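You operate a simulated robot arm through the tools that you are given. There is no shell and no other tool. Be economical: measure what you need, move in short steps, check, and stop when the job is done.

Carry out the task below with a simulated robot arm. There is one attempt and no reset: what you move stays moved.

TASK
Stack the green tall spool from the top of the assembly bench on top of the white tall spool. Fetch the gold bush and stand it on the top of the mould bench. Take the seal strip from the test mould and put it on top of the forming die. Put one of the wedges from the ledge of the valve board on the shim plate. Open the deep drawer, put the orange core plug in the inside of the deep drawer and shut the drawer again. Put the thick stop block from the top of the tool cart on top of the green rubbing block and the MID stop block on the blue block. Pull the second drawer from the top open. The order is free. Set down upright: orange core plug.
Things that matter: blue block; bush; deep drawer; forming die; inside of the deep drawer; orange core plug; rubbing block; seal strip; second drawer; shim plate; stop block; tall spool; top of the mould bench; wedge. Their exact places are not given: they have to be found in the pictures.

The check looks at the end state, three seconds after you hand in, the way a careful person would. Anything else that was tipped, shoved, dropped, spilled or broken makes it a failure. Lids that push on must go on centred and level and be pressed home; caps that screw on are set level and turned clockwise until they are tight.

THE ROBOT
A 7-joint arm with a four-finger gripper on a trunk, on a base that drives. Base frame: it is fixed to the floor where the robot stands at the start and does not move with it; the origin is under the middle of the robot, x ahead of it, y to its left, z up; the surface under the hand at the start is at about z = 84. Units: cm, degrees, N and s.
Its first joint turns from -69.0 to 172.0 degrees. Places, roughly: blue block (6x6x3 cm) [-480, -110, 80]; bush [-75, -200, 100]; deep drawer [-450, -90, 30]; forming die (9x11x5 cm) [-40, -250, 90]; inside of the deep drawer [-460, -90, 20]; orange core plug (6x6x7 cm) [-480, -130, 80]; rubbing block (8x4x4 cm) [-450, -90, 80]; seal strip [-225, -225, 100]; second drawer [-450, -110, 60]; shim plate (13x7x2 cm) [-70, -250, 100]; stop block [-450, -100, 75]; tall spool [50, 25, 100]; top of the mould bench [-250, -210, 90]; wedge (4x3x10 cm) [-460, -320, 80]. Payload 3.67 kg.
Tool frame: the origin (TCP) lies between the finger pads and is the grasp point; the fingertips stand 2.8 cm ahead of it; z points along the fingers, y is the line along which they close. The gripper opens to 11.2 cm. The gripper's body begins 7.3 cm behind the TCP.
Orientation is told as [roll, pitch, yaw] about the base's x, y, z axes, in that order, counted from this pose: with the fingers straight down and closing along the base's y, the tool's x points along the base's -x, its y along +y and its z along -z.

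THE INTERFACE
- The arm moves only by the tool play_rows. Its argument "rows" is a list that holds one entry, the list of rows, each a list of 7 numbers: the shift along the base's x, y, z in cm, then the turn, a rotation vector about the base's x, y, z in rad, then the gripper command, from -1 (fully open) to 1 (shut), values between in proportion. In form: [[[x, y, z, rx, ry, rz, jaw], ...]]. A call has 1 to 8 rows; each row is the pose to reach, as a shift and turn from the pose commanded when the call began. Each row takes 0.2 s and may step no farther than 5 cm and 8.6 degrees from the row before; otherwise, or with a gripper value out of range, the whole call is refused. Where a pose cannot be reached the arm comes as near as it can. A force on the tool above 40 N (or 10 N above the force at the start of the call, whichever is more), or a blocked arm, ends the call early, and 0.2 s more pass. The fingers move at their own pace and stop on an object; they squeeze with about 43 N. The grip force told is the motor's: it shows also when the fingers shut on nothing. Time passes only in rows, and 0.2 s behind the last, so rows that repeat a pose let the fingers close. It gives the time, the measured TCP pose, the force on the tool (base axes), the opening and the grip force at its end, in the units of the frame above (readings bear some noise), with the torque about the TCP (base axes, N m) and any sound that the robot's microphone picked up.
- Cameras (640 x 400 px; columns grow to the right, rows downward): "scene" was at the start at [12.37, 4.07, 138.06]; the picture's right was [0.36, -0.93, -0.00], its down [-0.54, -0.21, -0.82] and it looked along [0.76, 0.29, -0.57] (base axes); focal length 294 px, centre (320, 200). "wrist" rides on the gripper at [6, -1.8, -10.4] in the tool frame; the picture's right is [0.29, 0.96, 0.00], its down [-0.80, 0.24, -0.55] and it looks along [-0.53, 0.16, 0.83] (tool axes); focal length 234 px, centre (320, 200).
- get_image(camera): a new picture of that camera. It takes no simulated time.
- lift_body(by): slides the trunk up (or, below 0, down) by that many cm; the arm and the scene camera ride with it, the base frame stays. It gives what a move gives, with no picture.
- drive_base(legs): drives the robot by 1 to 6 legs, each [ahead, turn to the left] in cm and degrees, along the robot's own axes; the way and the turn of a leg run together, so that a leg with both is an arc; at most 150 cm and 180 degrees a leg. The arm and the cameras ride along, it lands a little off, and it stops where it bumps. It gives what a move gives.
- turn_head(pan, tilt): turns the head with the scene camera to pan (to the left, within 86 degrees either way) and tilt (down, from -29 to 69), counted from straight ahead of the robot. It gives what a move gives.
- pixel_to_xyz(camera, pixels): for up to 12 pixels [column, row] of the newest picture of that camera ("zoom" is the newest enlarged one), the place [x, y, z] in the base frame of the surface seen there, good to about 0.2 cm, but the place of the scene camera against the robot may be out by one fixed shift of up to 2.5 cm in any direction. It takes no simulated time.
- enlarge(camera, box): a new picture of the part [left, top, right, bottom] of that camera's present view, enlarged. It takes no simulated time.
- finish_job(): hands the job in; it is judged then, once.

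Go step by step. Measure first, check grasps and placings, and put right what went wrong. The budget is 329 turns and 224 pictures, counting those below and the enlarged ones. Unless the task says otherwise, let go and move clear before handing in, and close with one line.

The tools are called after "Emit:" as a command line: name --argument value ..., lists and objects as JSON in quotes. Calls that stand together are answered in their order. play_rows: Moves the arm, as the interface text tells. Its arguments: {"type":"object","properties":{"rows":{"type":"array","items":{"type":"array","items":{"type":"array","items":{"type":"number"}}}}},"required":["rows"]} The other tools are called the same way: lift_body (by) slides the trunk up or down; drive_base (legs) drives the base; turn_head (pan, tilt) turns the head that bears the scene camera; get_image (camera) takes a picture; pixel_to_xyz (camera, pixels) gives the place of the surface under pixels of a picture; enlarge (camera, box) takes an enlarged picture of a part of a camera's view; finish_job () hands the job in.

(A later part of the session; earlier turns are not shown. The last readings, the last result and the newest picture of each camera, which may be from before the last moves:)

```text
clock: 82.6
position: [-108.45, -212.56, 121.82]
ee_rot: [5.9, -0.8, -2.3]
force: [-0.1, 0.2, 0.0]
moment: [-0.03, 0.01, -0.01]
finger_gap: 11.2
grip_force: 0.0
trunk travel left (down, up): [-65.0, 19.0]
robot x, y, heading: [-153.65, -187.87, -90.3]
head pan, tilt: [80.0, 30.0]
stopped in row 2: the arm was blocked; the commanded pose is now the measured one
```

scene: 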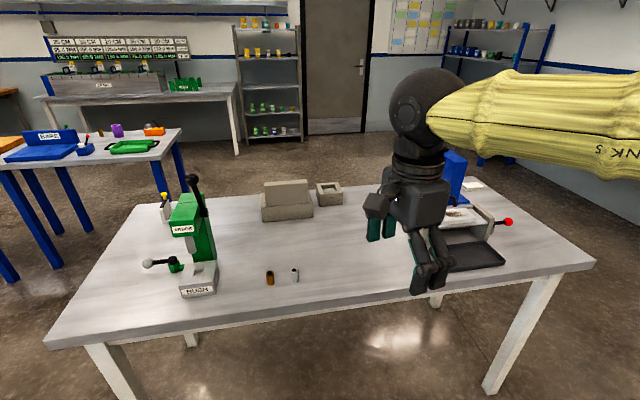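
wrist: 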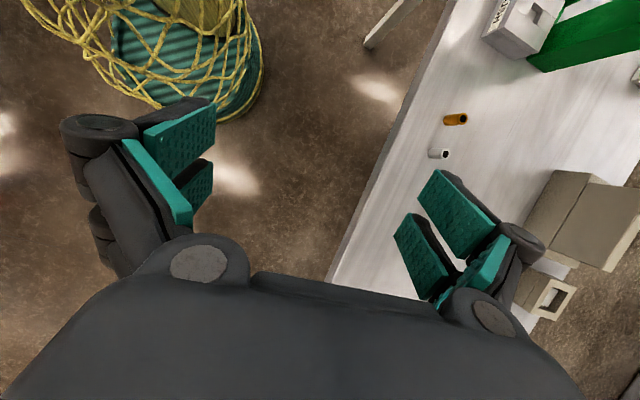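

It's blocked at the same spot again, so I'll look at how the arm is placed.

Emit:
turn_head --pan 40 --tilt 15

Emit:
get_image --camera "scene"

Emit:
get_image --camera "wrist"

```text
clock: 83.7
position: [-108.56, -212.65, 121.82]
ee_rot: [5.9, -0.8, -2.3]
force: [0.7, -0.5, 0.4]
moment: [-0.04, -0.01, 0.01]
finger_gap: 11.19
grip_force: 0.1
trunk travel left (down, up): [-65.0, 19.0]
robot x, y, heading: [-154.36, -187.93, -90.5]
head pan, tilt: [40.0, 15.0]
```

```text
189 pictures are left
```

scene: 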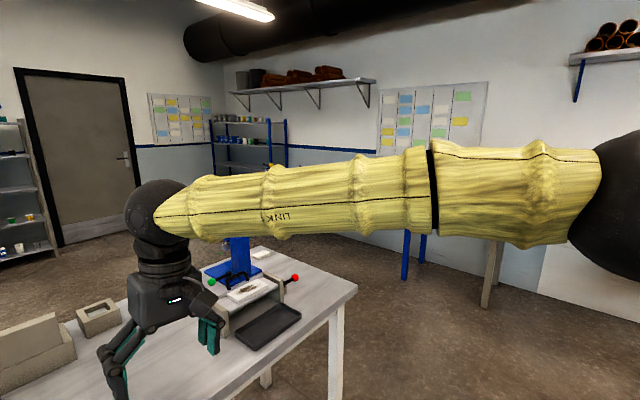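

```text
188 pictures are left
```

wrist: 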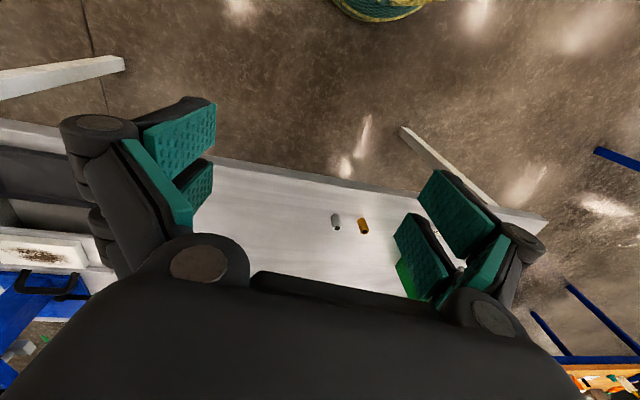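

The arm hangs from the right side and cannot swing far to the left. I'll draw the hand in and turn the base to face the bench.

Emit:
play_rows --rows '[[[-2, 0, 1, -0.1, 0.01, 0.0, -1], [-4, -1, 1, -0.1, 0.01, 0.0, -1]]]'

Emit:
drive_base --legs '[[0, 90]]'

Emit:
turn_head --pan 0 --tilt 40

Emit:
get_image --camera "scene"

```text
clock: 84.3
position: [-112.43, -213.62, 122.44]
ee_rot: [0.1, -0.4, -1.9]
force: [-0.6, -1.5, -0.1]
moment: [0.1, -0.04, -0.02]
finger_gap: 11.19
grip_force: 0.1
trunk travel left (down, up): [-65.0, 19.0]
robot x, y, heading: [-153.84, -187.58, -90.4]
head pan, tilt: [40.0, 15.0]
```

```text
clock: 88.5
position: [-128.41, -145.99, 122.5]
ee_rot: [0.1, -0.3, 88.5]
force: [-0.2, -0.5, 0.6]
moment: [-0.05, -0.05, -0.02]
finger_gap: 11.16
grip_force: 0.1
trunk travel left (down, up): [-65.0, 19.0]
robot x, y, heading: [-154.02, -187.58, 0.5]
head pan, tilt: [40.0, 15.0]
```

```text
clock: 89.6
position: [-128.44, -146.06, 122.53]
ee_rot: [0.1, -0.3, 88.6]
force: [-0.5, -0.1, -0.7]
moment: [0.05, -0.01, 0.01]
finger_gap: 11.18
grip_force: 0.0
trunk travel left (down, up): [-65.0, 19.0]
robot x, y, heading: [-153.58, -187.79, 0.4]
head pan, tilt: [0.0, 40.0]
```

```text
187 pictures are left
```

scene: 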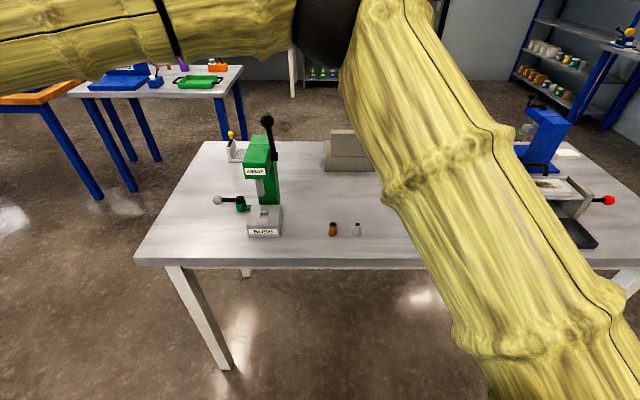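

I'll move the hand to y≈-191 along the aisle while turning yaw back to 0.

Emit:
play_rows --rows '[[[1, -4, 0, 0, 0, -0.145, -1], [2, -8, 0, 0, 0, -0.29, -1], [3, -12, 0, 0, 0, -0.435, -1], [4.5, -16, 0, 0, 0, -0.58, -1], [6, -20, 0, 0, 0, -0.725, -1], [7.5, -24, 0, 0, 0, -0.87, -1], [9, -28, 0, 0, 0, -1.015, -1], [11, -32, 0, 0, 0, -1.16, -1]]]'

Emit:
play_rows --rows '[[[2, -4, 0, 0, 0, -0.13, -1], [4, -8, 0, 0, 0, -0.26, -1], [6, -12, -1, 0, 0, -0.385, -1], [10, -13, -2, 0, 0, -0.385, -1], [14, -13, -3, 0, 0, -0.385, -1], [18, -13, -5, 0, 0, -0.385, -0.1], [22, -13, -7, 0, 0, -0.385, -0.1], [26, -13, -9, 0, 0, -0.385, -0.1]]]'

Emit:
get_image --camera "wrist"

```text
clock: 91.4
position: [-117.0, -178.28, 122.58]
ee_rot: [0.3, -0.2, 21.9]
force: [0.1, -1.2, -0.7]
moment: [0.08, 0.01, 0.01]
finger_gap: 11.22
grip_force: 0.0
trunk travel left (down, up): [-65.0, 19.0]
robot x, y, heading: [-153.7, -187.55, 0.7]
head pan, tilt: [0.0, 40.0]
```

```text
clock: 93.2
position: [-91.34, -191.05, 113.38]
ee_rot: [0.2, -0.2, 0.0]
force: [-0.6, -1.0, 0.5]
moment: [-0.03, -0.01, 0.0]
finger_gap: 6.14
grip_force: 0.1
trunk travel left (down, up): [-65.0, 19.0]
robot x, y, heading: [-153.84, -187.33, 0.0]
head pan, tilt: [0.0, 40.0]
```

```text
186 pictures are left
```

wrist: 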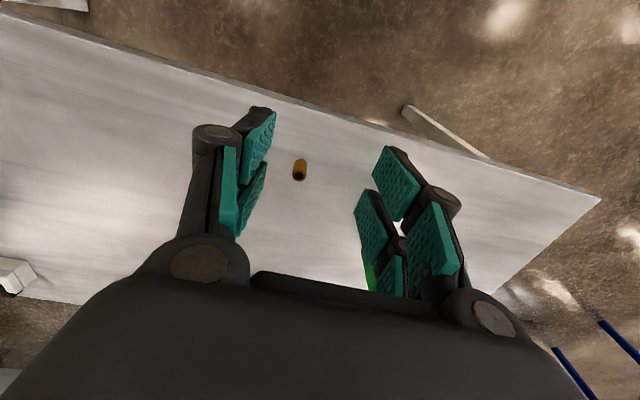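

Emit:
pixel_to_xyz --camera "wrist" --pixels '[[298, 174], [294, 174], [303, 174], [300, 163]]'

```text
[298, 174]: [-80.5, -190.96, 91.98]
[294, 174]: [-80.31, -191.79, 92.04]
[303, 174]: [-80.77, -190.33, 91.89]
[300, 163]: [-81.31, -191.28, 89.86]
```

I'll descend over the bush and grip it.

Emit:
play_rows --rows '[[[4, 0.1, -2.5, 0, 0, 0, -0.1], [7.5, 0.1, -5.5, 0, 0, 0, -0.1], [10.8, 0.1, -8.5, 0, 0, 0, -0.1], [10.8, 0.1, -13, 0, 0, 0, -0.1], [10.8, 0.1, -17.5, 0, 0, 0, -0.1], [10.8, 0.1, -22, 0, 0, 0, -0.1]]]'

Emit:
get_image --camera "wrist"

```text
clock: 94.6
position: [-80.5, -190.98, 91.23]
ee_rot: [0.1, -0.3, 0.0]
force: [0.4, 0.0, 0.5]
moment: [-0.02, 0.02, -0.01]
finger_gap: 6.15
grip_force: 0.1
trunk travel left (down, up): [-65.0, 19.0]
robot x, y, heading: [-153.71, -187.41, 0.1]
head pan, tilt: [0.0, 40.0]
```

```text
185 pictures are left
```

wrist: 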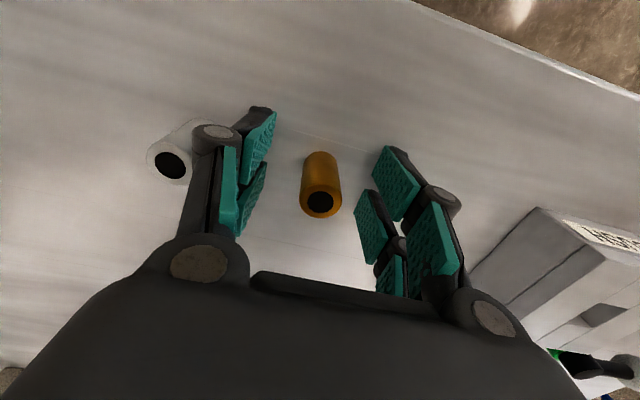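

The bush is between the fingers. I'll close and lift.

Emit:
play_rows --rows '[[[0, 0, 0, 0, 0, 0, 0.5], [0, 0, 0, 0, 0, 0, 1], [0, 0, 0, 0, 0, 0, 1], [0, 0, 4.5, 0, 0, 0, 1], [0, 0, 9, 0, 0, 0, 1], [-2, 0, 13, 0, 0, 0, 1], [-6, 0, 16, 0, 0, 0, 1]]]'

Emit:
play_rows --rows '[[[-4.5, 0, 1, 0, 0, 0, 1], [-9, 0, 2, 0, 0, 0, 1], [-13.5, 0, 3, 0, 0, 0, 1], [-18, 0, 4, 0, 0, 0, 1], [-22, 0, 5, 0, 0, 0, 1]]]'

Emit:
get_image --camera "wrist"

```text
clock: 96.2
position: [-86.93, -190.98, 107.84]
ee_rot: [0.1, -0.4, 0.0]
force: [-0.1, 0.5, -0.1]
moment: [0.0, -0.06, 0.01]
finger_gap: 2.01
grip_force: 42.7
trunk travel left (down, up): [-65.0, 19.0]
robot x, y, heading: [-153.84, -187.9, 0.3]
head pan, tilt: [0.0, 40.0]
```

```text
clock: 97.4
position: [-108.74, -190.9, 112.6]
ee_rot: [0.1, -0.4, 0.0]
force: [-0.6, -0.4, 0.0]
moment: [0.03, -0.03, -0.01]
finger_gap: 2.01
grip_force: 43.4
trunk travel left (down, up): [-65.0, 19.0]
robot x, y, heading: [-153.82, -187.41, 0.1]
head pan, tilt: [0.0, 40.0]
```

```text
184 pictures are left
```

wrist: 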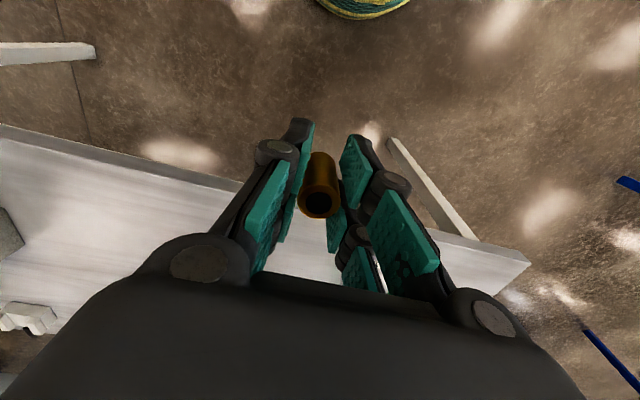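

The bush is held upright. I'll turn around to face the mould bench.

Emit:
drive_base --legs '[[0, 180]]'

Emit:
get_image --camera "scene"

```text
clock: 105.2
position: [-199.02, -186.17, 112.51]
ee_rot: [0.0, -0.3, -177.5]
force: [-0.2, 0.9, -0.9]
moment: [0.0, 0.0, 0.0]
finger_gap: 1.99
grip_force: 43.5
trunk travel left (down, up): [-65.0, 19.0]
robot x, y, heading: [-153.64, -187.91, -177.2]
head pan, tilt: [0.0, 40.0]
```

```text
183 pictures are left
```

scene: 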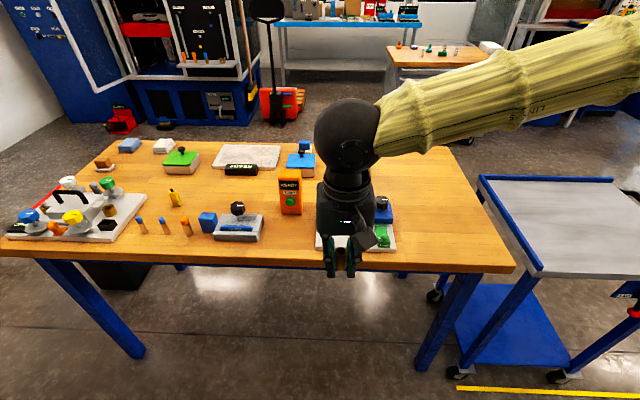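

The mould bench is in view. I'll zoom in to find the test mould and a free spot, and measure.

Emit:
enlarge --camera "scene" --box '[0, 130, 320, 270]'

Emit:
pixel_to_xyz --camera "scene" --pixels '[[440, 220], [440, 260], [510, 272], [5, 245], [300, 250], [240, 240], [185, 225], [140, 227], [105, 235], [290, 210], [430, 180], [270, 185]]'

```text
2.00 times, centred on (160, 200) of scene
```

zoom: 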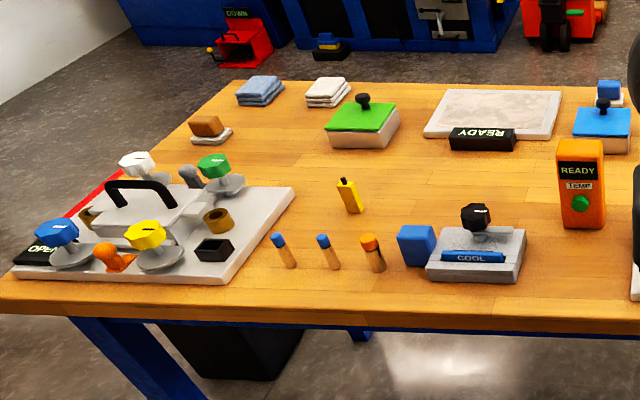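

```text
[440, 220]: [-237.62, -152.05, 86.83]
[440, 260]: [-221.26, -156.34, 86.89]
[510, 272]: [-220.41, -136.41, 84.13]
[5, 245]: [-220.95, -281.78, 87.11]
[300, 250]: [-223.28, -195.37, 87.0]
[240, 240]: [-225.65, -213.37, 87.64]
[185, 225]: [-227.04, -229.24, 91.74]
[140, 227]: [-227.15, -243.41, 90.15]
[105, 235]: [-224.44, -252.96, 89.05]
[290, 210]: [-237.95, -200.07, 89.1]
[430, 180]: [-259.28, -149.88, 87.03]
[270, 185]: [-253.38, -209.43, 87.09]
```

Emit:
enlarge --camera "scene" --box '[190, 190, 270, 250]'

Emit:
enlarge --camera "scene" --box '[0, 165, 150, 255]'

Emit:
enlarge --camera "scene" --box '[270, 130, 430, 280]'

```text
6.67 times, centred on (230, 220) of scene
```

zoom: 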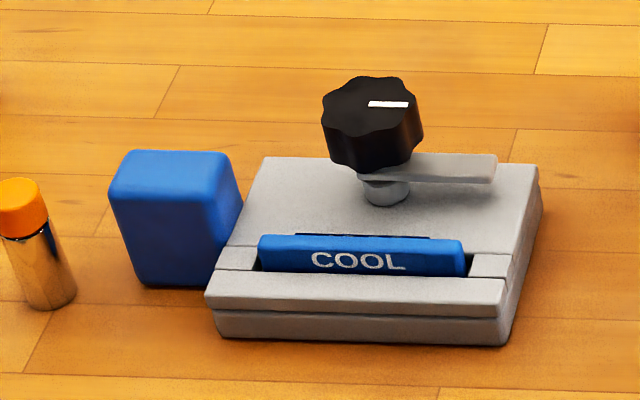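

```text
4.27 times, centred on (75, 210) of scene
```

zoom: 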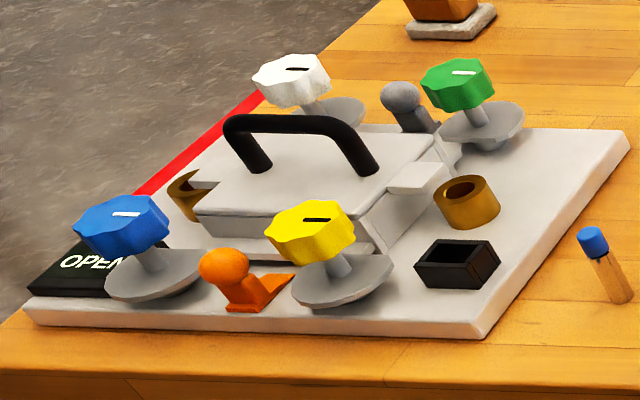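

```text
2.67 times, centred on (350, 205) of scene
```

zoom: 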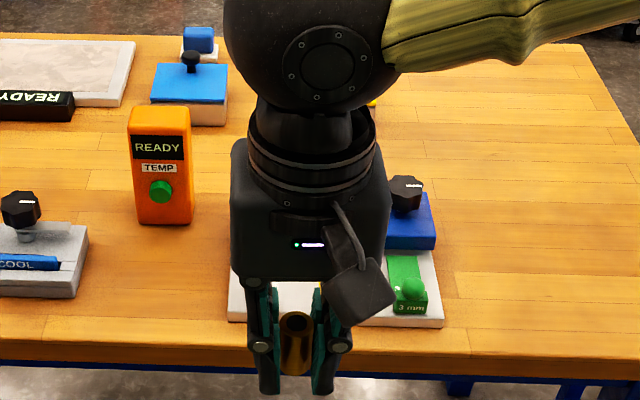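

The strip is probably the blue bar in the small mould. First I'll take the bush to the free area at the right end near (-229,-157).

Emit:
play_rows --rows '[[[-1, 4.5, 0, 0, 0, 0, 1], [-3, 9, 0, 0, 0, 0, 1], [-6, 13, 0, 0, 0, 0, 1], [-9, 16.8, 0, 0, 0, 0, 1], [-12, 20.5, 0, 0, 0, 0, 1], [-15.5, 24, 0, 0, 0, 0, 1], [-19, 27, 0, 0, 0, 0, 1], [-23, 29, 0, 0, 0, 0, 1]]]'

Emit:
play_rows --rows '[[[-4, 0, -2, 0, 0, 0, 1], [-8, 0, -4, 0, 0, 0, 1], [-8, 0, -8, 0, 0, 0, 1]]]'

Emit:
get_image --camera "wrist"

```text
clock: 107.0
position: [-222.13, -157.17, 112.54]
ee_rot: [0.1, -0.3, -177.6]
force: [-0.4, 0.4, -0.7]
moment: [0.0, -0.03, -0.02]
finger_gap: 2.01
grip_force: 43.1
trunk travel left (down, up): [-65.0, 19.0]
robot x, y, heading: [-153.54, -187.49, -177.5]
head pan, tilt: [0.0, 40.0]
```

```text
clock: 107.8
position: [-229.94, -157.1, 104.73]
ee_rot: [0.3, -0.3, -177.7]
force: [-0.6, 0.6, -0.6]
moment: [-0.03, 0.0, 0.03]
finger_gap: 2.01
grip_force: 43.1
trunk travel left (down, up): [-65.0, 19.0]
robot x, y, heading: [-153.95, -187.94, -177.2]
head pan, tilt: [0.0, 40.0]
```

```text
178 pictures are left
```

wrist: 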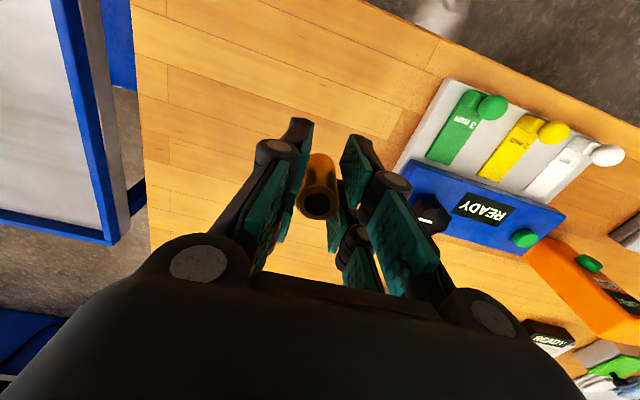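

Emit:
pixel_to_xyz --camera "wrist" --pixels '[[300, 80], [260, 150], [430, 210], [415, 180], [600, 60], [310, 210]]'

```text
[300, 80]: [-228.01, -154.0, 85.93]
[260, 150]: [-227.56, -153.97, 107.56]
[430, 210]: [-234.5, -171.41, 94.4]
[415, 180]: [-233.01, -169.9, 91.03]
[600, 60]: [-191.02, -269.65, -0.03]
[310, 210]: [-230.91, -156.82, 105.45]
```

The table is at 85.93. I'll shift 2 cm in y and lower to contact.

Emit:
play_rows --rows '[[[0, 2, -4, 0, 0, 0, 1], [0, 2, -8, 0, 0, 0, 1], [0, 2, -12, 0, 0, 0, 1], [0, 2, -14.5, 0, 0, 0, 1], [0, 2, -15, 0, 0, 0, 1], [0, 2, -15.3, 0, 0, 0, 1], [0, 2, -15.5, 0, 0, 0, 1], [0, 2, -15.7, 0, 0, 0, 1]]]'

```text
clock: 109.6
position: [-229.86, -155.31, 89.31]
ee_rot: [0.1, -0.5, -177.6]
force: [-1.7, 4.9, 19.1]
moment: [0.11, 0.12, -0.03]
finger_gap: 2.01
grip_force: 42.8
trunk travel left (down, up): [-65.0, 19.0]
robot x, y, heading: [-154.16, -187.9, -177.2]
head pan, tilt: [0.0, 40.0]
```

The bush has touched down (19 N). I'll ease off, open partway and go up.

Emit:
play_rows --rows '[[[0, 0, 0.25, 0, 0, 0, 1], [0, 0, 0.25, 0, 0, 0, 0.5], [0, 0, 0.25, 0, 0, 0, 0.2], [0, 0, 0.25, 0, 0, 0, 0], [0, 0, 4, 0, 0, 0, 0], [0, 0, 8.5, 0, 0, 0, 0], [0, 0, 13, 0, 0, 0, 0], [2, -1, 17, 0, 0, 0, 0]]]'

Emit:
get_image --camera "wrist"

```text
clock: 111.4
position: [-227.71, -155.96, 105.75]
ee_rot: [0.1, -0.4, -177.6]
force: [0.1, -0.4, 0.7]
moment: [-0.01, 0.0, 0.0]
finger_gap: 5.61
grip_force: 0.1
trunk travel left (down, up): [-65.0, 19.0]
robot x, y, heading: [-154.0, -187.45, -177.3]
head pan, tilt: [0.0, 40.0]
```

```text
177 pictures are left
```

wrist: 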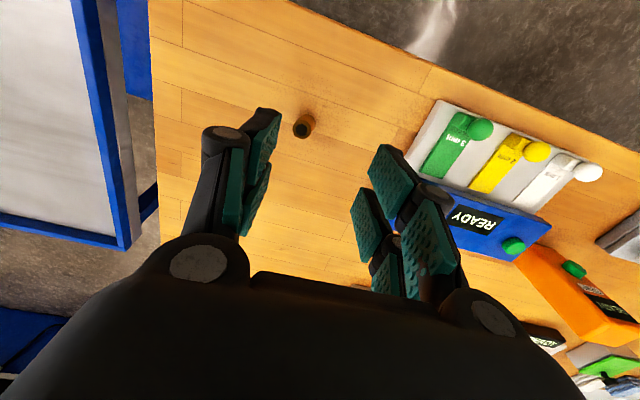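

The bush stands upright. Now I'll move the hand over the small mould near (-228,-213) for a close look.

Emit:
play_rows --rows '[[[3.5, -2.5, 1, 0, 0, 0, -0.2], [7, -6, 2, 0, 0, 0, -0.4], [10, -10, 3, 0, 0, 0, -0.6], [12, -14.5, 4, 0, 0, 0, -0.8], [14, -19, 5, 0, 0, 0, -1], [15, -23.5, 6, 0, 0, 0, -1], [15, -28.4, 6, 0, 0, 0, -1], [15, -33.2, 6, 0, 0, 0, -1]]]'

Emit:
play_rows --rows '[[[0, -4.5, 0, 0, 0, 0, -1], [-0.5, -9, 0, 0, 0, 0, -1], [-2, -13.5, -1, 0, 0, 0, -1], [-5, -17, -2, 0, 0, 0, -1], [-8, -20, -3, 0, 0, 0, -1]]]'

Emit:
get_image --camera "wrist"

```text
refused: row 2 steps farther than a row can; nothing moved
```

```text
clock: 112.6
position: [-236.19, -176.16, 102.81]
ee_rot: [0.1, -0.2, -177.7]
force: [-0.1, -0.4, -0.1]
moment: [0.05, -0.04, -0.02]
finger_gap: 11.19
grip_force: 0.1
trunk travel left (down, up): [-65.0, 19.0]
robot x, y, heading: [-153.8, -187.66, -177.6]
head pan, tilt: [0.0, 40.0]
```

```text
176 pictures are left
```

wrist: 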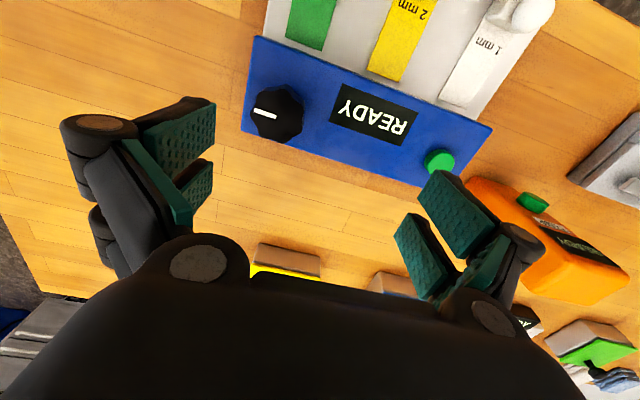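

The first call was refused, so the hand went elsewhere, but it touched nothing. I'll rise first and then go to the small mould.

Emit:
play_rows --rows '[[[1, 0, 4.5, 0, 0, 0, -1], [4, 0, 8, 0, 0, 0, -1], [7, -3, 10, 0, 0, 0, -1], [10, -7, 10, 0, 0, 0, -1], [13, -10.5, 10, 0, 0, 0, -1], [16, -14, 10, 0, 0, 0, -1], [19, -17.5, 10, 0, 0, 0, -1], [21.5, -21, 10, 0, 0, 0, -1]]]'

```text
clock: 114.4
position: [-214.27, -197.56, 113.01]
ee_rot: [0.1, -0.3, -177.6]
force: [0.6, -0.2, 0.3]
moment: [0.04, 0.04, 0.0]
finger_gap: 11.2
grip_force: 0.1
trunk travel left (down, up): [-65.0, 19.0]
robot x, y, heading: [-153.86, -187.57, -177.3]
head pan, tilt: [0.0, 40.0]
```

Emit:
play_rows --rows '[[[0, -4.5, 0, 0, 0, 0, -1], [-1, -9, 0, 0, 0, 0, -1], [-2.5, -13.5, -1, 0, 0, 0, -1], [-4.5, -16.5, -2, 0, 0, 0, -1]]]'

Emit:
get_image --camera "wrist"

```text
clock: 115.4
position: [-219.15, -214.27, 110.97]
ee_rot: [0.0, -0.3, -177.7]
force: [0.0, 0.0, -0.1]
moment: [-0.02, 0.0, -0.02]
finger_gap: 11.15
grip_force: 0.1
trunk travel left (down, up): [-65.0, 19.0]
robot x, y, heading: [-153.83, -187.43, -177.5]
head pan, tilt: [0.0, 40.0]
```

```text
175 pictures are left
```

wrist: 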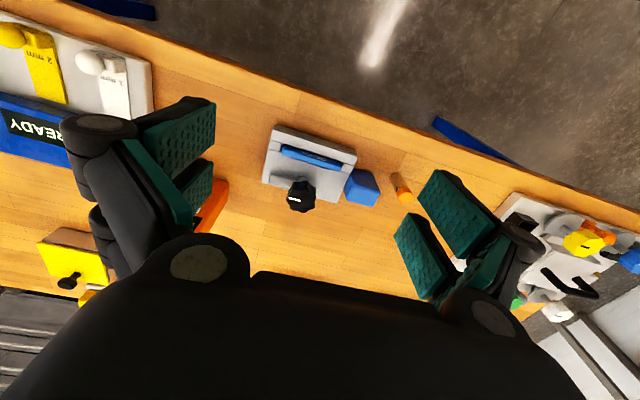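

Emit:
enlarge --camera "wrist" --box '[240, 110, 400, 220]'

Emit:
pixel_to_xyz --camera "wrist" --pixels '[[284, 150], [340, 167], [312, 154], [300, 188], [267, 177], [355, 155], [364, 183], [276, 130]]'

```text
3.64 times, centred on (320, 165) of wrist
```

zoom: 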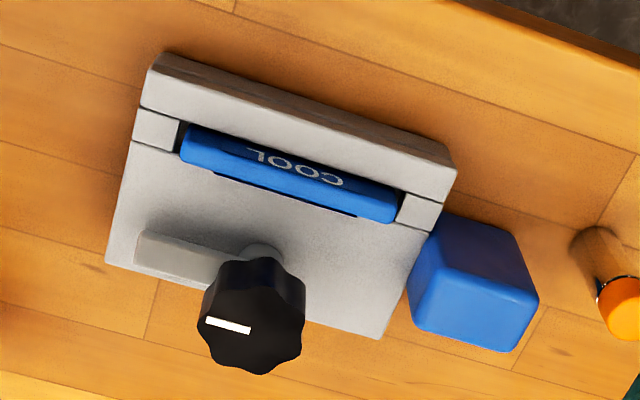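

```text
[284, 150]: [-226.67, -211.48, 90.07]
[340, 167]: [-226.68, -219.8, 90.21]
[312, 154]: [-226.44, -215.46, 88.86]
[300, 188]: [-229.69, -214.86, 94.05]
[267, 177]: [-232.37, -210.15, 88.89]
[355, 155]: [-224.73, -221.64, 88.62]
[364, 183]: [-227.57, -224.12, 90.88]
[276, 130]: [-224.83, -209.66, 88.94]
```

Emit:
play_rows --rows '[[[1, -1, -4, 0, 0, 0, -1], [2, -1.3, -8, 0, 0, 0, -1]]]'

Emit:
enlarge --camera "wrist" --box '[230, 60, 410, 180]'

```text
clock: 116.0
position: [-216.92, -215.13, 103.22]
ee_rot: [0.2, -0.3, -177.6]
force: [0.8, 0.4, 0.0]
moment: [-0.03, 0.03, -0.01]
finger_gap: 11.19
grip_force: 0.3
trunk travel left (down, up): [-65.0, 19.0]
robot x, y, heading: [-154.01, -187.54, -177.3]
head pan, tilt: [0.0, 40.0]
```

```text
3.33 times, centred on (320, 120) of wrist
```

zoom: 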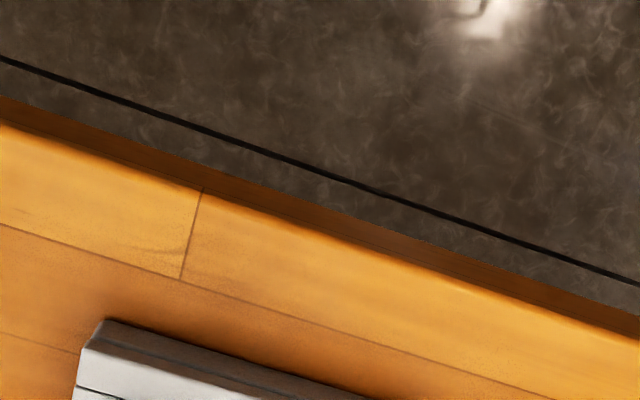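

Emit:
enlarge --camera "wrist" --box '[230, 140, 410, 260]'

Emit:
pixel_to_xyz --camera "zoom" --pixels '[[100, 200], [200, 220], [300, 240], [400, 260], [250, 280], [500, 280]]'

```text
3.33 times, centred on (320, 200) of wrist
```

zoom: 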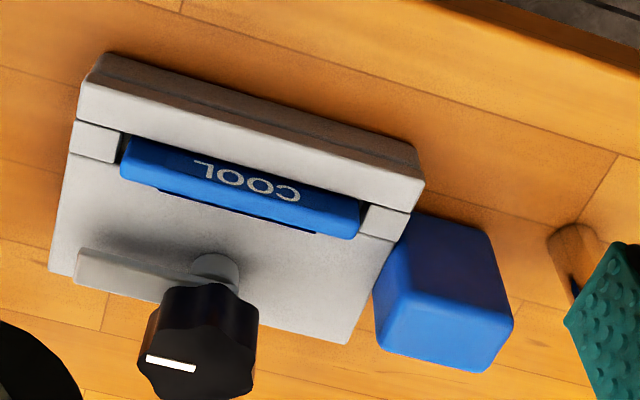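

```text
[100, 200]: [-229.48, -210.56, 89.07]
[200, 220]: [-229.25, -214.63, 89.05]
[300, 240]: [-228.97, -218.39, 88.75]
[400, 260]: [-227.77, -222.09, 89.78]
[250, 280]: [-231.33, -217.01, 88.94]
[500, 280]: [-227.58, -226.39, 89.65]
```

Emit:
pixel_to_xyz --camera "zoom" --pixels '[[125, 172], [350, 236], [128, 142], [358, 205], [240, 180], [200, 196], [205, 290], [250, 330], [160, 330], [130, 265], [215, 265], [440, 230]]'

```text
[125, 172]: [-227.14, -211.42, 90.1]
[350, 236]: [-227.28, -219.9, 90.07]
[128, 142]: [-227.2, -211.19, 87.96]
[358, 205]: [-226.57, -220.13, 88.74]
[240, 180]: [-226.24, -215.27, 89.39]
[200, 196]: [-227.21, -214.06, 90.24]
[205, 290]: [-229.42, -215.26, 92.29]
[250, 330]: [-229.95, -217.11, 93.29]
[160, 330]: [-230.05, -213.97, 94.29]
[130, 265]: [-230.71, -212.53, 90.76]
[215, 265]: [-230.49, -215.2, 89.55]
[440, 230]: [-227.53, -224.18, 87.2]
```

The strip is about 1 cm thick at x≈-226.7, spans y -211.3 to -220 and stands 1.2 cm proud. The clamp knob's front is at x -229.4. I'll turn the hand 90° so it closes along x.

Emit:
play_rows --rows '[[[0, 0, 2, 0, 0, 0.145, -1], [0, 0, 4, 0, 0, 0.29, -1], [0, 0, 5, 0, 0, 0.435, -1], [0, 0, 5, 0, 0, 0.58, -1], [0, 0, 5, 0, 0, 0.725, -1], [0, 0, 5, 0, 0, 0.87, -1], [0, 0, 5, 0, 0, 1.015, -1], [0, 0, 5, 0, 0, 1.16, -1]]]'

```text
clock: 117.8
position: [-217.05, -215.01, 107.96]
ee_rot: [0.2, -0.3, -111.0]
force: [0.2, -0.1, -0.4]
moment: [0.02, -0.01, 0.0]
finger_gap: 11.2
grip_force: 0.0
trunk travel left (down, up): [-65.0, 19.0]
robot x, y, heading: [-153.84, -187.44, -177.2]
head pan, tilt: [0.0, 40.0]
```

Emit:
play_rows --rows '[[[-3, -1, 0, 0, 0, 0.13, -1], [-6, -2, 0, 0, 0, 0.26, -0.5], [-9.65, -2.5, -1, 0, 0, 0.366, 0], [-9.65, -2.5, -4, 0, 0, 0.366, 0.5], [-9.65, -2.5, -5, 0, 0, 0.366, 0.6]]]'

Emit:
get_image --camera "wrist"

```text
clock: 119.0
position: [-217.73, -215.12, 108.39]
ee_rot: [0.3, 0.9, -98.4]
force: [0.0, -0.8, 1.0]
moment: [0.0, -0.01, 0.01]
finger_gap: 2.23
grip_force: 0.0
out of reach, approached as far as the arm can: row 2, 3, 4, 5
trunk travel left (down, up): [-65.0, 19.0]
robot x, y, heading: [-153.65, -187.18, -177.3]
head pan, tilt: [0.0, 40.0]
```

```text
171 pictures are left
```

wrist: 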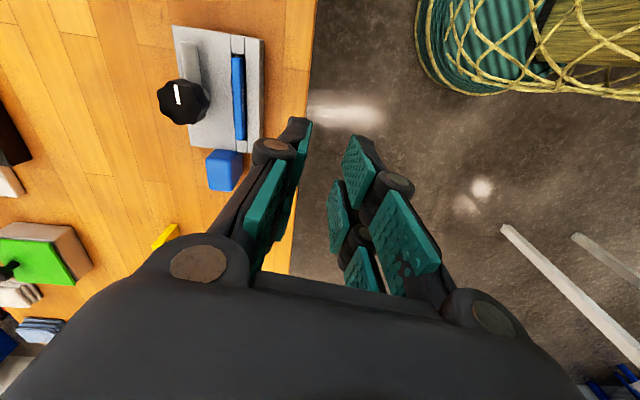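

The wrist can't turn that far from here. I'll retract, un-turn the wrist and reposition the base to the north-east so the arm points mostly along -y.

Emit:
play_rows --rows '[[[3, 1, 0.5, 0, 0, -0.12, 0.6], [6, 2, 1, 0, 0, -0.25, 0.6], [9, 3, 2, 0, 0, -0.38, 0.6], [12, 4, 3, 0, 0, -0.51, 0.6], [15, 6, 4, 0, 0, -0.64, 0.6], [18, 8, 5, 0, 0, -0.77, 0.6], [19, 10, 5, 0, 0, -0.9, 0.6], [19, 12, 5, 0, 0, -1.03, 0.6]]]'

Emit:
drive_base --legs '[[0, 126], [-42, 0], [0, -59]]'

Emit:
get_image --camera "scene"

```text
clock: 120.8
position: [-198.91, -202.47, 113.13]
ee_rot: [0.4, 0.9, -157.6]
force: [-0.8, -0.1, 0.1]
moment: [-0.02, 0.04, 0.03]
finger_gap: 2.24
grip_force: 0.0
trunk travel left (down, up): [-65.0, 19.0]
robot x, y, heading: [-153.45, -187.6, -177.6]
head pan, tilt: [0.0, 40.0]
```

```text
clock: 131.3
position: [-185.57, -200.9, 113.14]
ee_rot: [0.3, 0.9, -91.9]
force: [-0.2, -0.5, 0.7]
moment: [0.02, 0.0, -0.03]
finger_gap: 2.25
grip_force: 0.0
trunk travel left (down, up): [-65.0, 19.0]
robot x, y, heading: [-180.58, -153.79, -111.9]
head pan, tilt: [0.0, 40.0]
```

```text
170 pictures are left
```

scene: 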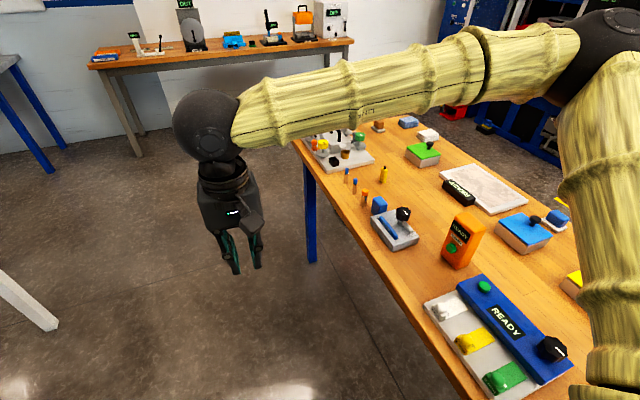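

The yaw is now -92 with the arm comfortably placed. I'll move over the strip.

Emit:
play_rows --rows '[[[-4.5, -1.8, 0, 0, 0, 0, 0.6], [-9, -3.6, 0, 0, 0, 0, 0.6], [-13.5, -5.4, 0, 0, 0, 0, 0.6], [-18, -7.2, 0, 0, 0, 0, 0.6], [-22.5, -9, 0, 0, 0, 0, 0.6], [-27, -10.8, 0, 0, 0, 0, 0.6], [-31.5, -12.6, -1, 0, 0, 0, 0.6], [-36, -14.5, -2, 0, 0, 0.03, 0.6]]]'

Emit:
get_image --camera "wrist"

```text
clock: 133.1
position: [-221.79, -215.5, 111.21]
ee_rot: [0.4, 0.9, -90.0]
force: [-0.6, -0.4, -0.1]
moment: [-0.01, -0.04, 0.01]
finger_gap: 2.24
grip_force: 0.1
trunk travel left (down, up): [-65.0, 19.0]
robot x, y, heading: [-180.78, -153.73, -111.6]
head pan, tilt: [0.0, 40.0]
```

```text
169 pictures are left
```

wrist: 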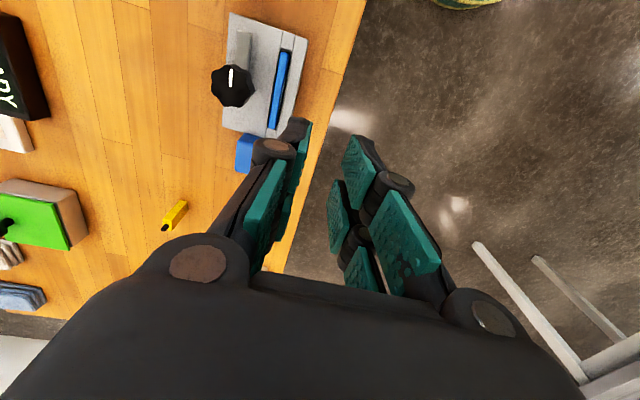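

Emit:
enlarge --camera "wrist" --box '[200, 0, 330, 150]'

Emit:
pixel_to_xyz --camera "wrist" --pixels '[[279, 60], [283, 60], [287, 60], [275, 110], [283, 80], [275, 80], [248, 75], [247, 95]]'

```text
2.67 times, centred on (265, 75) of wrist
```

zoom: 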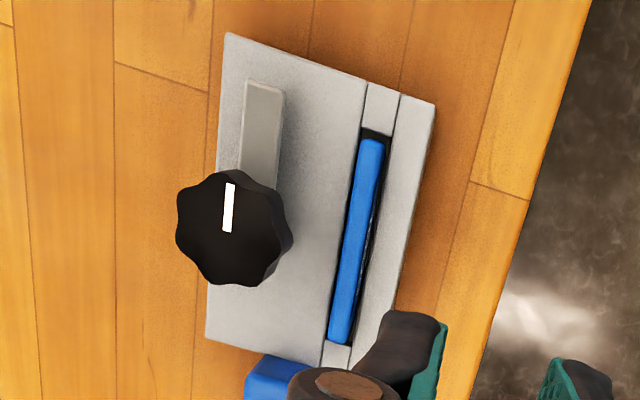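

```text
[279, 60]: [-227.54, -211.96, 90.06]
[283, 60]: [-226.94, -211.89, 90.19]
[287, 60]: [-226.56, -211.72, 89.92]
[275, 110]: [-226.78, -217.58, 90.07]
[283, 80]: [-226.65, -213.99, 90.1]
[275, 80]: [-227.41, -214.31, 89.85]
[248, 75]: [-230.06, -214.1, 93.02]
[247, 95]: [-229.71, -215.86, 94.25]
```

Emit:
play_rows --rows '[[[-2.6, -1, -2, 0, 0, 0, 0.6], [-5.2, -2, -5, 0, 0, 0, 0.6], [-5.2, -2, -9.5, 0, 0, 0, 0.6], [-5.2, -2, -14, 0, 0, 0, 0.6]]]'

Emit:
get_image --camera "wrist"

```text
clock: 134.1
position: [-226.95, -217.54, 97.01]
ee_rot: [0.4, 0.8, -90.1]
force: [-0.4, -0.3, -0.8]
moment: [0.05, -0.05, 0.0]
finger_gap: 2.24
grip_force: 0.1
trunk travel left (down, up): [-65.0, 19.0]
robot x, y, heading: [-180.78, -154.13, -112.0]
head pan, tilt: [0.0, 40.0]
```

```text
167 pictures are left
```

wrist: 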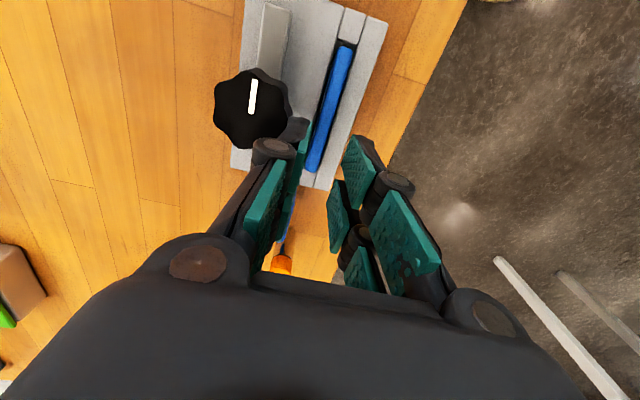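

Emit:
play_rows --rows '[[[0, 0, -2, 0, 0, 0, 0.6], [0, 0, -4, 0, 0, 0, 0.6], [0, 0, -5, 0, 0, 0, 0.6]]]'

Emit:
get_image --camera "wrist"

```text
clock: 134.9
position: [-226.67, -217.47, 92.27]
ee_rot: [0.2, 0.8, -90.1]
force: [3.7, -1.1, 3.6]
moment: [0.1, 0.22, -0.06]
finger_gap: 2.03
grip_force: 0.1
trunk travel left (down, up): [-65.0, 19.0]
robot x, y, heading: [-179.99, -153.49, -112.0]
head pan, tilt: [0.0, 40.0]
```

```text
166 pictures are left
```

wrist: 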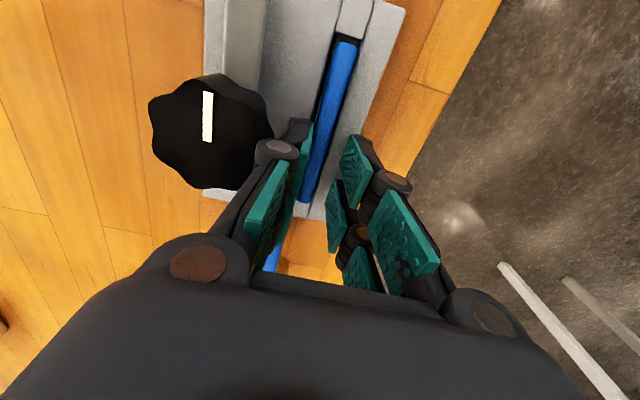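

There's slight side contact, but the strip lies between the pads. I'll close.

Emit:
play_rows --rows '[[[0, 0, 0, 0, 0, 0, 0.8], [0, 0, 0, 0, 0, 0, 1], [0, 0, 0, 0, 0, 0, 1]]]'

Emit:
get_image --camera "wrist"

```text
clock: 135.7
position: [-226.79, -217.39, 92.25]
ee_rot: [0.3, 0.9, -90.2]
force: [-1.5, -0.1, 0.4]
moment: [-0.03, 0.08, 0.04]
finger_gap: 0.93
grip_force: 43.8
trunk travel left (down, up): [-65.0, 19.0]
robot x, y, heading: [-179.99, -153.68, -111.5]
head pan, tilt: [0.0, 40.0]
```

```text
165 pictures are left
```

wrist: 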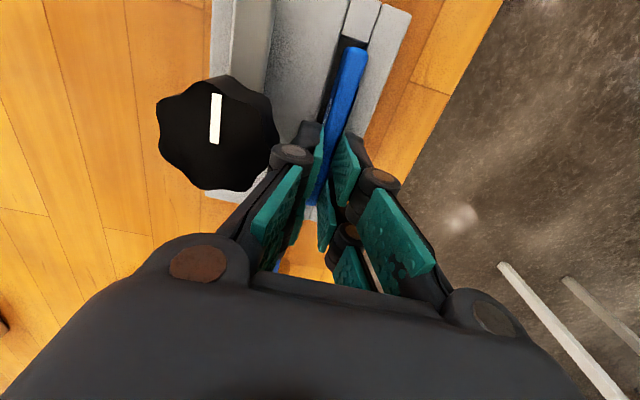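

The grip is on (gap 0.93). I'll lift slowly.

Emit:
play_rows --rows '[[[0, 0, 0.5, 0, 0, 0, 1], [0, 0, 1, 0, 0, 0, 1], [0, 0, 1.8, 0, 0, 0, 1], [0, 0, 2.8, 0, 0, 0, 1], [0, 0, 4, 0, 0, 0, 1]]]'

Emit:
get_image --camera "wrist"

Emit:
enlarge --camera "scene" --box '[340, 170, 460, 260]'

```text
clock: 136.9
position: [-226.71, -217.37, 96.44]
ee_rot: [0.3, 0.8, -90.1]
force: [-0.1, -0.9, -0.8]
moment: [0.0, 0.02, -0.01]
finger_gap: 0.9
grip_force: 43.5
trunk travel left (down, up): [-65.0, 19.0]
robot x, y, heading: [-180.73, -153.68, -111.8]
head pan, tilt: [0.0, 40.0]
```

```text
164 pictures are left
```

wrist: 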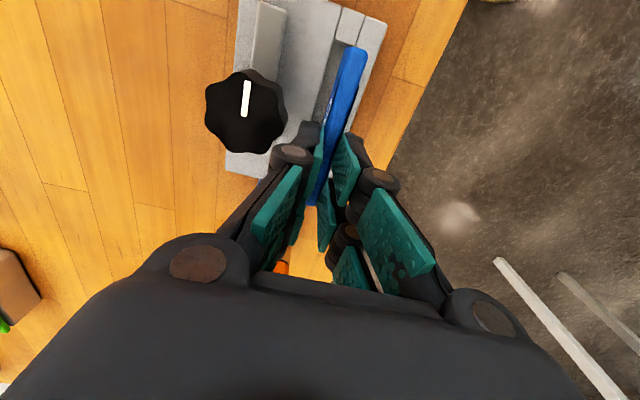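

```text
4.44 times, centred on (400, 215) of scene
```

zoom: 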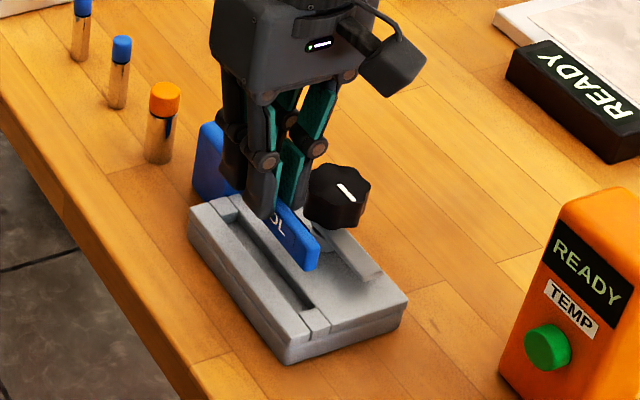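

The strip came out cleanly. I'll raise it, retract and drive to the forming die side.

Emit:
play_rows --rows '[[[0, 0, 5, 0, 0, 0, 1], [1, 0, 9.8, 0, 0, 0, 1], [4, 1, 13, 0, 0, 0, 1], [8.5, 2.5, 14, 0, 0, 0, 1], [13, 4.5, 15, 0, 0, 0, 1], [17.5, 6.5, 16, 0, 0, 0, 1], [22, 8.5, 16.5, 0, 0, 0, 1], [26.5, 10.5, 17, 0, 0, 0, 1]]]'

Emit:
play_rows --rows '[[[3.5, 3, 0, 0, 0, 0, 1], [7, 6, 0, 0, 0, 0, 1], [9, 8, 0, 0, 0, 0, 1]]]'

Emit:
lift_body --by 8

Emit:
get_image --camera "wrist"

```text
refused: row 5 steps farther than a row can; nothing moved
```

```text
clock: 137.7
position: [-217.83, -209.52, 96.16]
ee_rot: [0.4, 1.0, -90.2]
force: [0.3, -0.4, 0.5]
moment: [-0.01, 0.01, 0.0]
finger_gap: 0.89
grip_force: 43.2
trunk travel left (down, up): [-65.0, 19.0]
robot x, y, heading: [-180.62, -153.75, -112.0]
head pan, tilt: [0.0, 40.0]
```

```text
clock: 138.9
position: [-217.93, -209.58, 104.15]
ee_rot: [0.3, 1.0, -90.2]
force: [-0.5, -0.7, -1.3]
moment: [0.0, -0.02, 0.0]
finger_gap: 0.9
grip_force: 43.3
trunk travel left (down, up): [-73.0, 11.0]
robot x, y, heading: [-180.4, -153.66, -111.7]
head pan, tilt: [0.0, 40.0]
```

```text
162 pictures are left
```

wrist: 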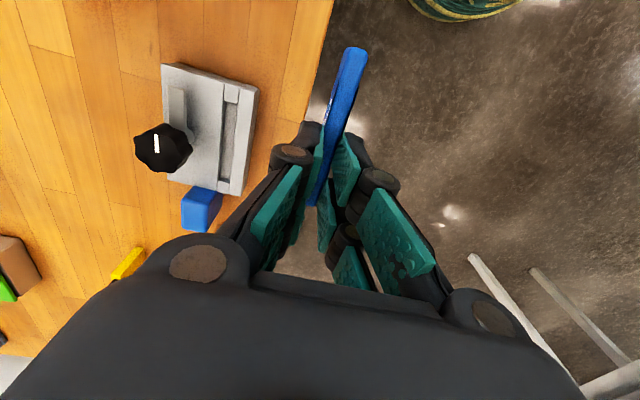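

A call was refused again, but the hand still moved clear safely. I'll retract with smaller steps.

Emit:
play_rows --rows '[[[2, 0.5, 3.5, 0, 0, 0, 1], [5, 1.5, 6, 0, 0, 0, 1], [9, 3, 7, 0, 0, 0, 1], [13, 4.5, 8, 0, 0, 0, 1], [17, 6, 9, 0, 0, 0, 1], [21, 7.5, 9, 0, 0, 0, 1]]]'

```text
clock: 140.3
position: [-196.57, -202.26, 113.07]
ee_rot: [0.3, 0.9, -90.2]
force: [0.1, -0.6, 0.2]
moment: [0.04, 0.04, 0.04]
finger_gap: 0.91
grip_force: 43.2
trunk travel left (down, up): [-73.0, 11.0]
robot x, y, heading: [-180.79, -153.51, -111.6]
head pan, tilt: [0.0, 40.0]
```

Emit:
drive_base --legs '[[0, 55], [100, 0]]'

Emit:
turn_head --pan 40 --tilt 40

Emit:
get_image --camera "scene"

```text
clock: 147.8
position: [-100.75, -278.71, 112.81]
ee_rot: [0.3, 0.9, -37.2]
force: [0.2, 0.8, 0.2]
moment: [0.01, 0.02, 0.0]
finger_gap: 0.94
grip_force: 43.7
trunk travel left (down, up): [-73.0, 11.0]
robot x, y, heading: [-129.76, -236.96, -58.6]
head pan, tilt: [0.0, 40.0]
```

```text
clock: 148.8
position: [-100.75, -278.71, 112.96]
ee_rot: [0.3, 0.9, -37.1]
force: [-0.2, -0.2, -0.8]
moment: [0.01, 0.02, 0.05]
finger_gap: 0.91
grip_force: 42.4
trunk travel left (down, up): [-73.0, 11.0]
robot x, y, heading: [-129.61, -236.64, -58.8]
head pan, tilt: [40.0, 40.0]
```

```text
161 pictures are left
```

scene: 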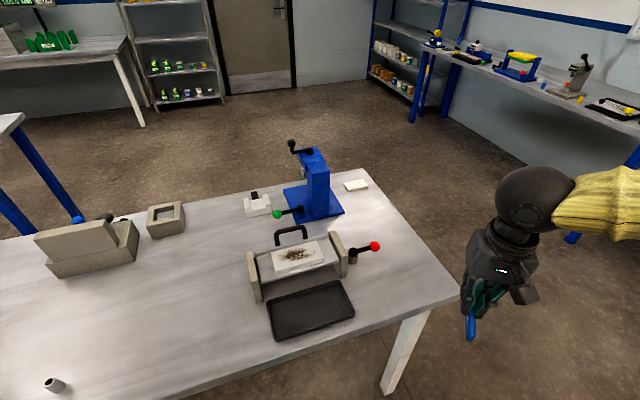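

Emit:
enlarge --camera "scene" --box '[200, 130, 400, 280]'

Emit:
pixel_to_xyz --camera "scene" --pixels '[[256, 200], [245, 200], [270, 205], [298, 150], [320, 165], [300, 255], [282, 232], [315, 245], [355, 185], [365, 172], [455, 300], [345, 215]]'

```text
2.67 times, centred on (300, 205) of scene
```

zoom: 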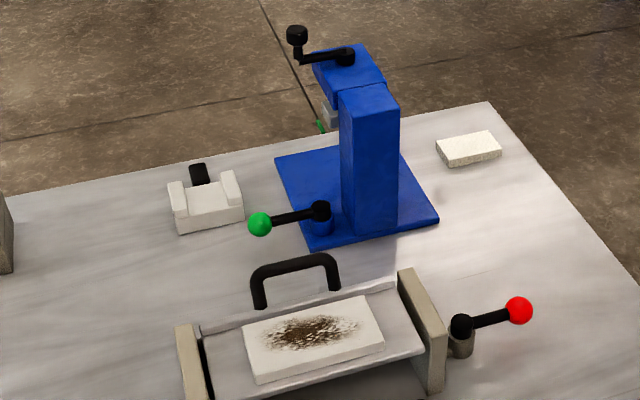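

```text
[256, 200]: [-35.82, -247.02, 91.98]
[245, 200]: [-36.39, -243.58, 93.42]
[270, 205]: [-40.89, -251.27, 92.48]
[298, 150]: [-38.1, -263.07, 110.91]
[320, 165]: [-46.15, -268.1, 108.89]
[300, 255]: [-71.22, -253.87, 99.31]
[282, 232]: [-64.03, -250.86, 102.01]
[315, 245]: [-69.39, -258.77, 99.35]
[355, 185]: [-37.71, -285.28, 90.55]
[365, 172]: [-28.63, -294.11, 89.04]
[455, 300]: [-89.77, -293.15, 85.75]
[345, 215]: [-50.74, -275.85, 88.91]
```

The die is a white block with two lips and a flat centre near z 91. I'll turn to face the bench and edge a little closer.

Emit:
drive_base --legs '[[0, 58], [7, 0]]'

Emit:
get_image --camera "wrist"

```text
clock: 152.4
position: [-71.54, -234.19, 112.83]
ee_rot: [0.5, 0.9, 21.1]
force: [0.3, -0.3, -0.7]
moment: [0.01, 0.07, -0.02]
finger_gap: 0.92
grip_force: 42.7
trunk travel left (down, up): [-73.0, 11.0]
robot x, y, heading: [-123.05, -236.77, -0.6]
head pan, tilt: [40.0, 40.0]
```

```text
159 pictures are left
```

wrist: 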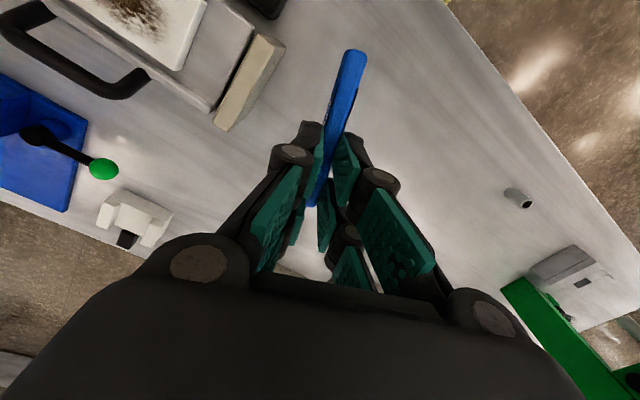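

Emit:
play_rows --rows '[[[4, -0.5, 0, 0, 0, -0.12, 1], [8, -1, 0, 0, 0, -0.24, 1], [12, -2, 0, 0, 0, -0.36, 1], [16, -4, 0, 0, 0, -0.37, 1], [19, -7, -1, 0, 0, -0.37, 1]]]'

Emit:
get_image --camera "wrist"

Emit:
turn_head --pan 0 --tilt 35

Emit:
get_image --camera "scene"

```text
clock: 153.6
position: [-52.78, -241.35, 112.04]
ee_rot: [0.5, 1.1, -0.2]
force: [0.1, -0.1, -0.7]
moment: [0.01, 0.01, 0.04]
finger_gap: 0.89
grip_force: 43.0
trunk travel left (down, up): [-73.0, 11.0]
robot x, y, heading: [-122.62, -236.56, -0.6]
head pan, tilt: [40.0, 40.0]
```

```text
158 pictures are left
```

wrist: 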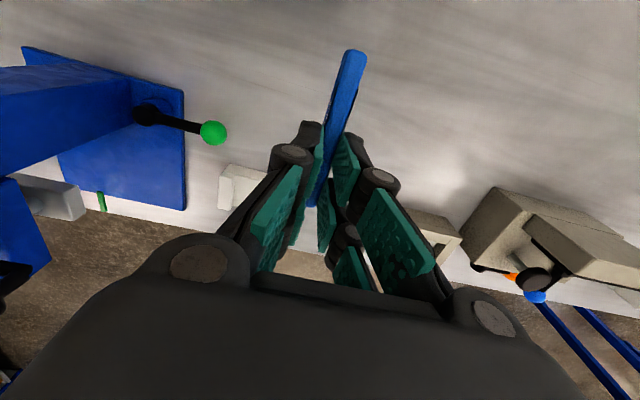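

```text
clock: 154.7
position: [-52.89, -241.08, 112.12]
ee_rot: [0.3, 0.9, -0.2]
force: [0.6, 0.2, 0.3]
moment: [0.01, -0.03, 0.03]
finger_gap: 0.89
grip_force: 43.4
trunk travel left (down, up): [-73.0, 11.0]
robot x, y, heading: [-122.91, -236.46, -0.6]
head pan, tilt: [0.0, 35.0]
```

```text
157 pictures are left
```

scene: 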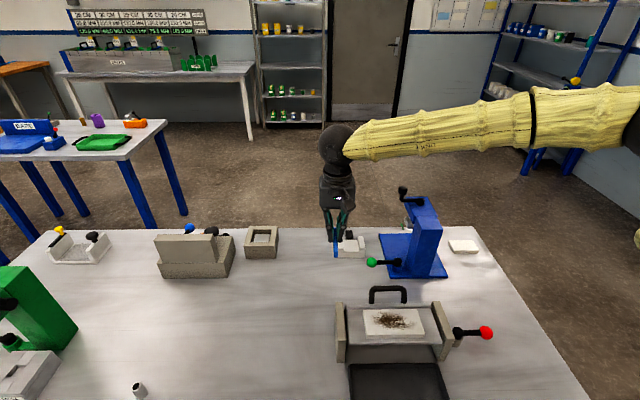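

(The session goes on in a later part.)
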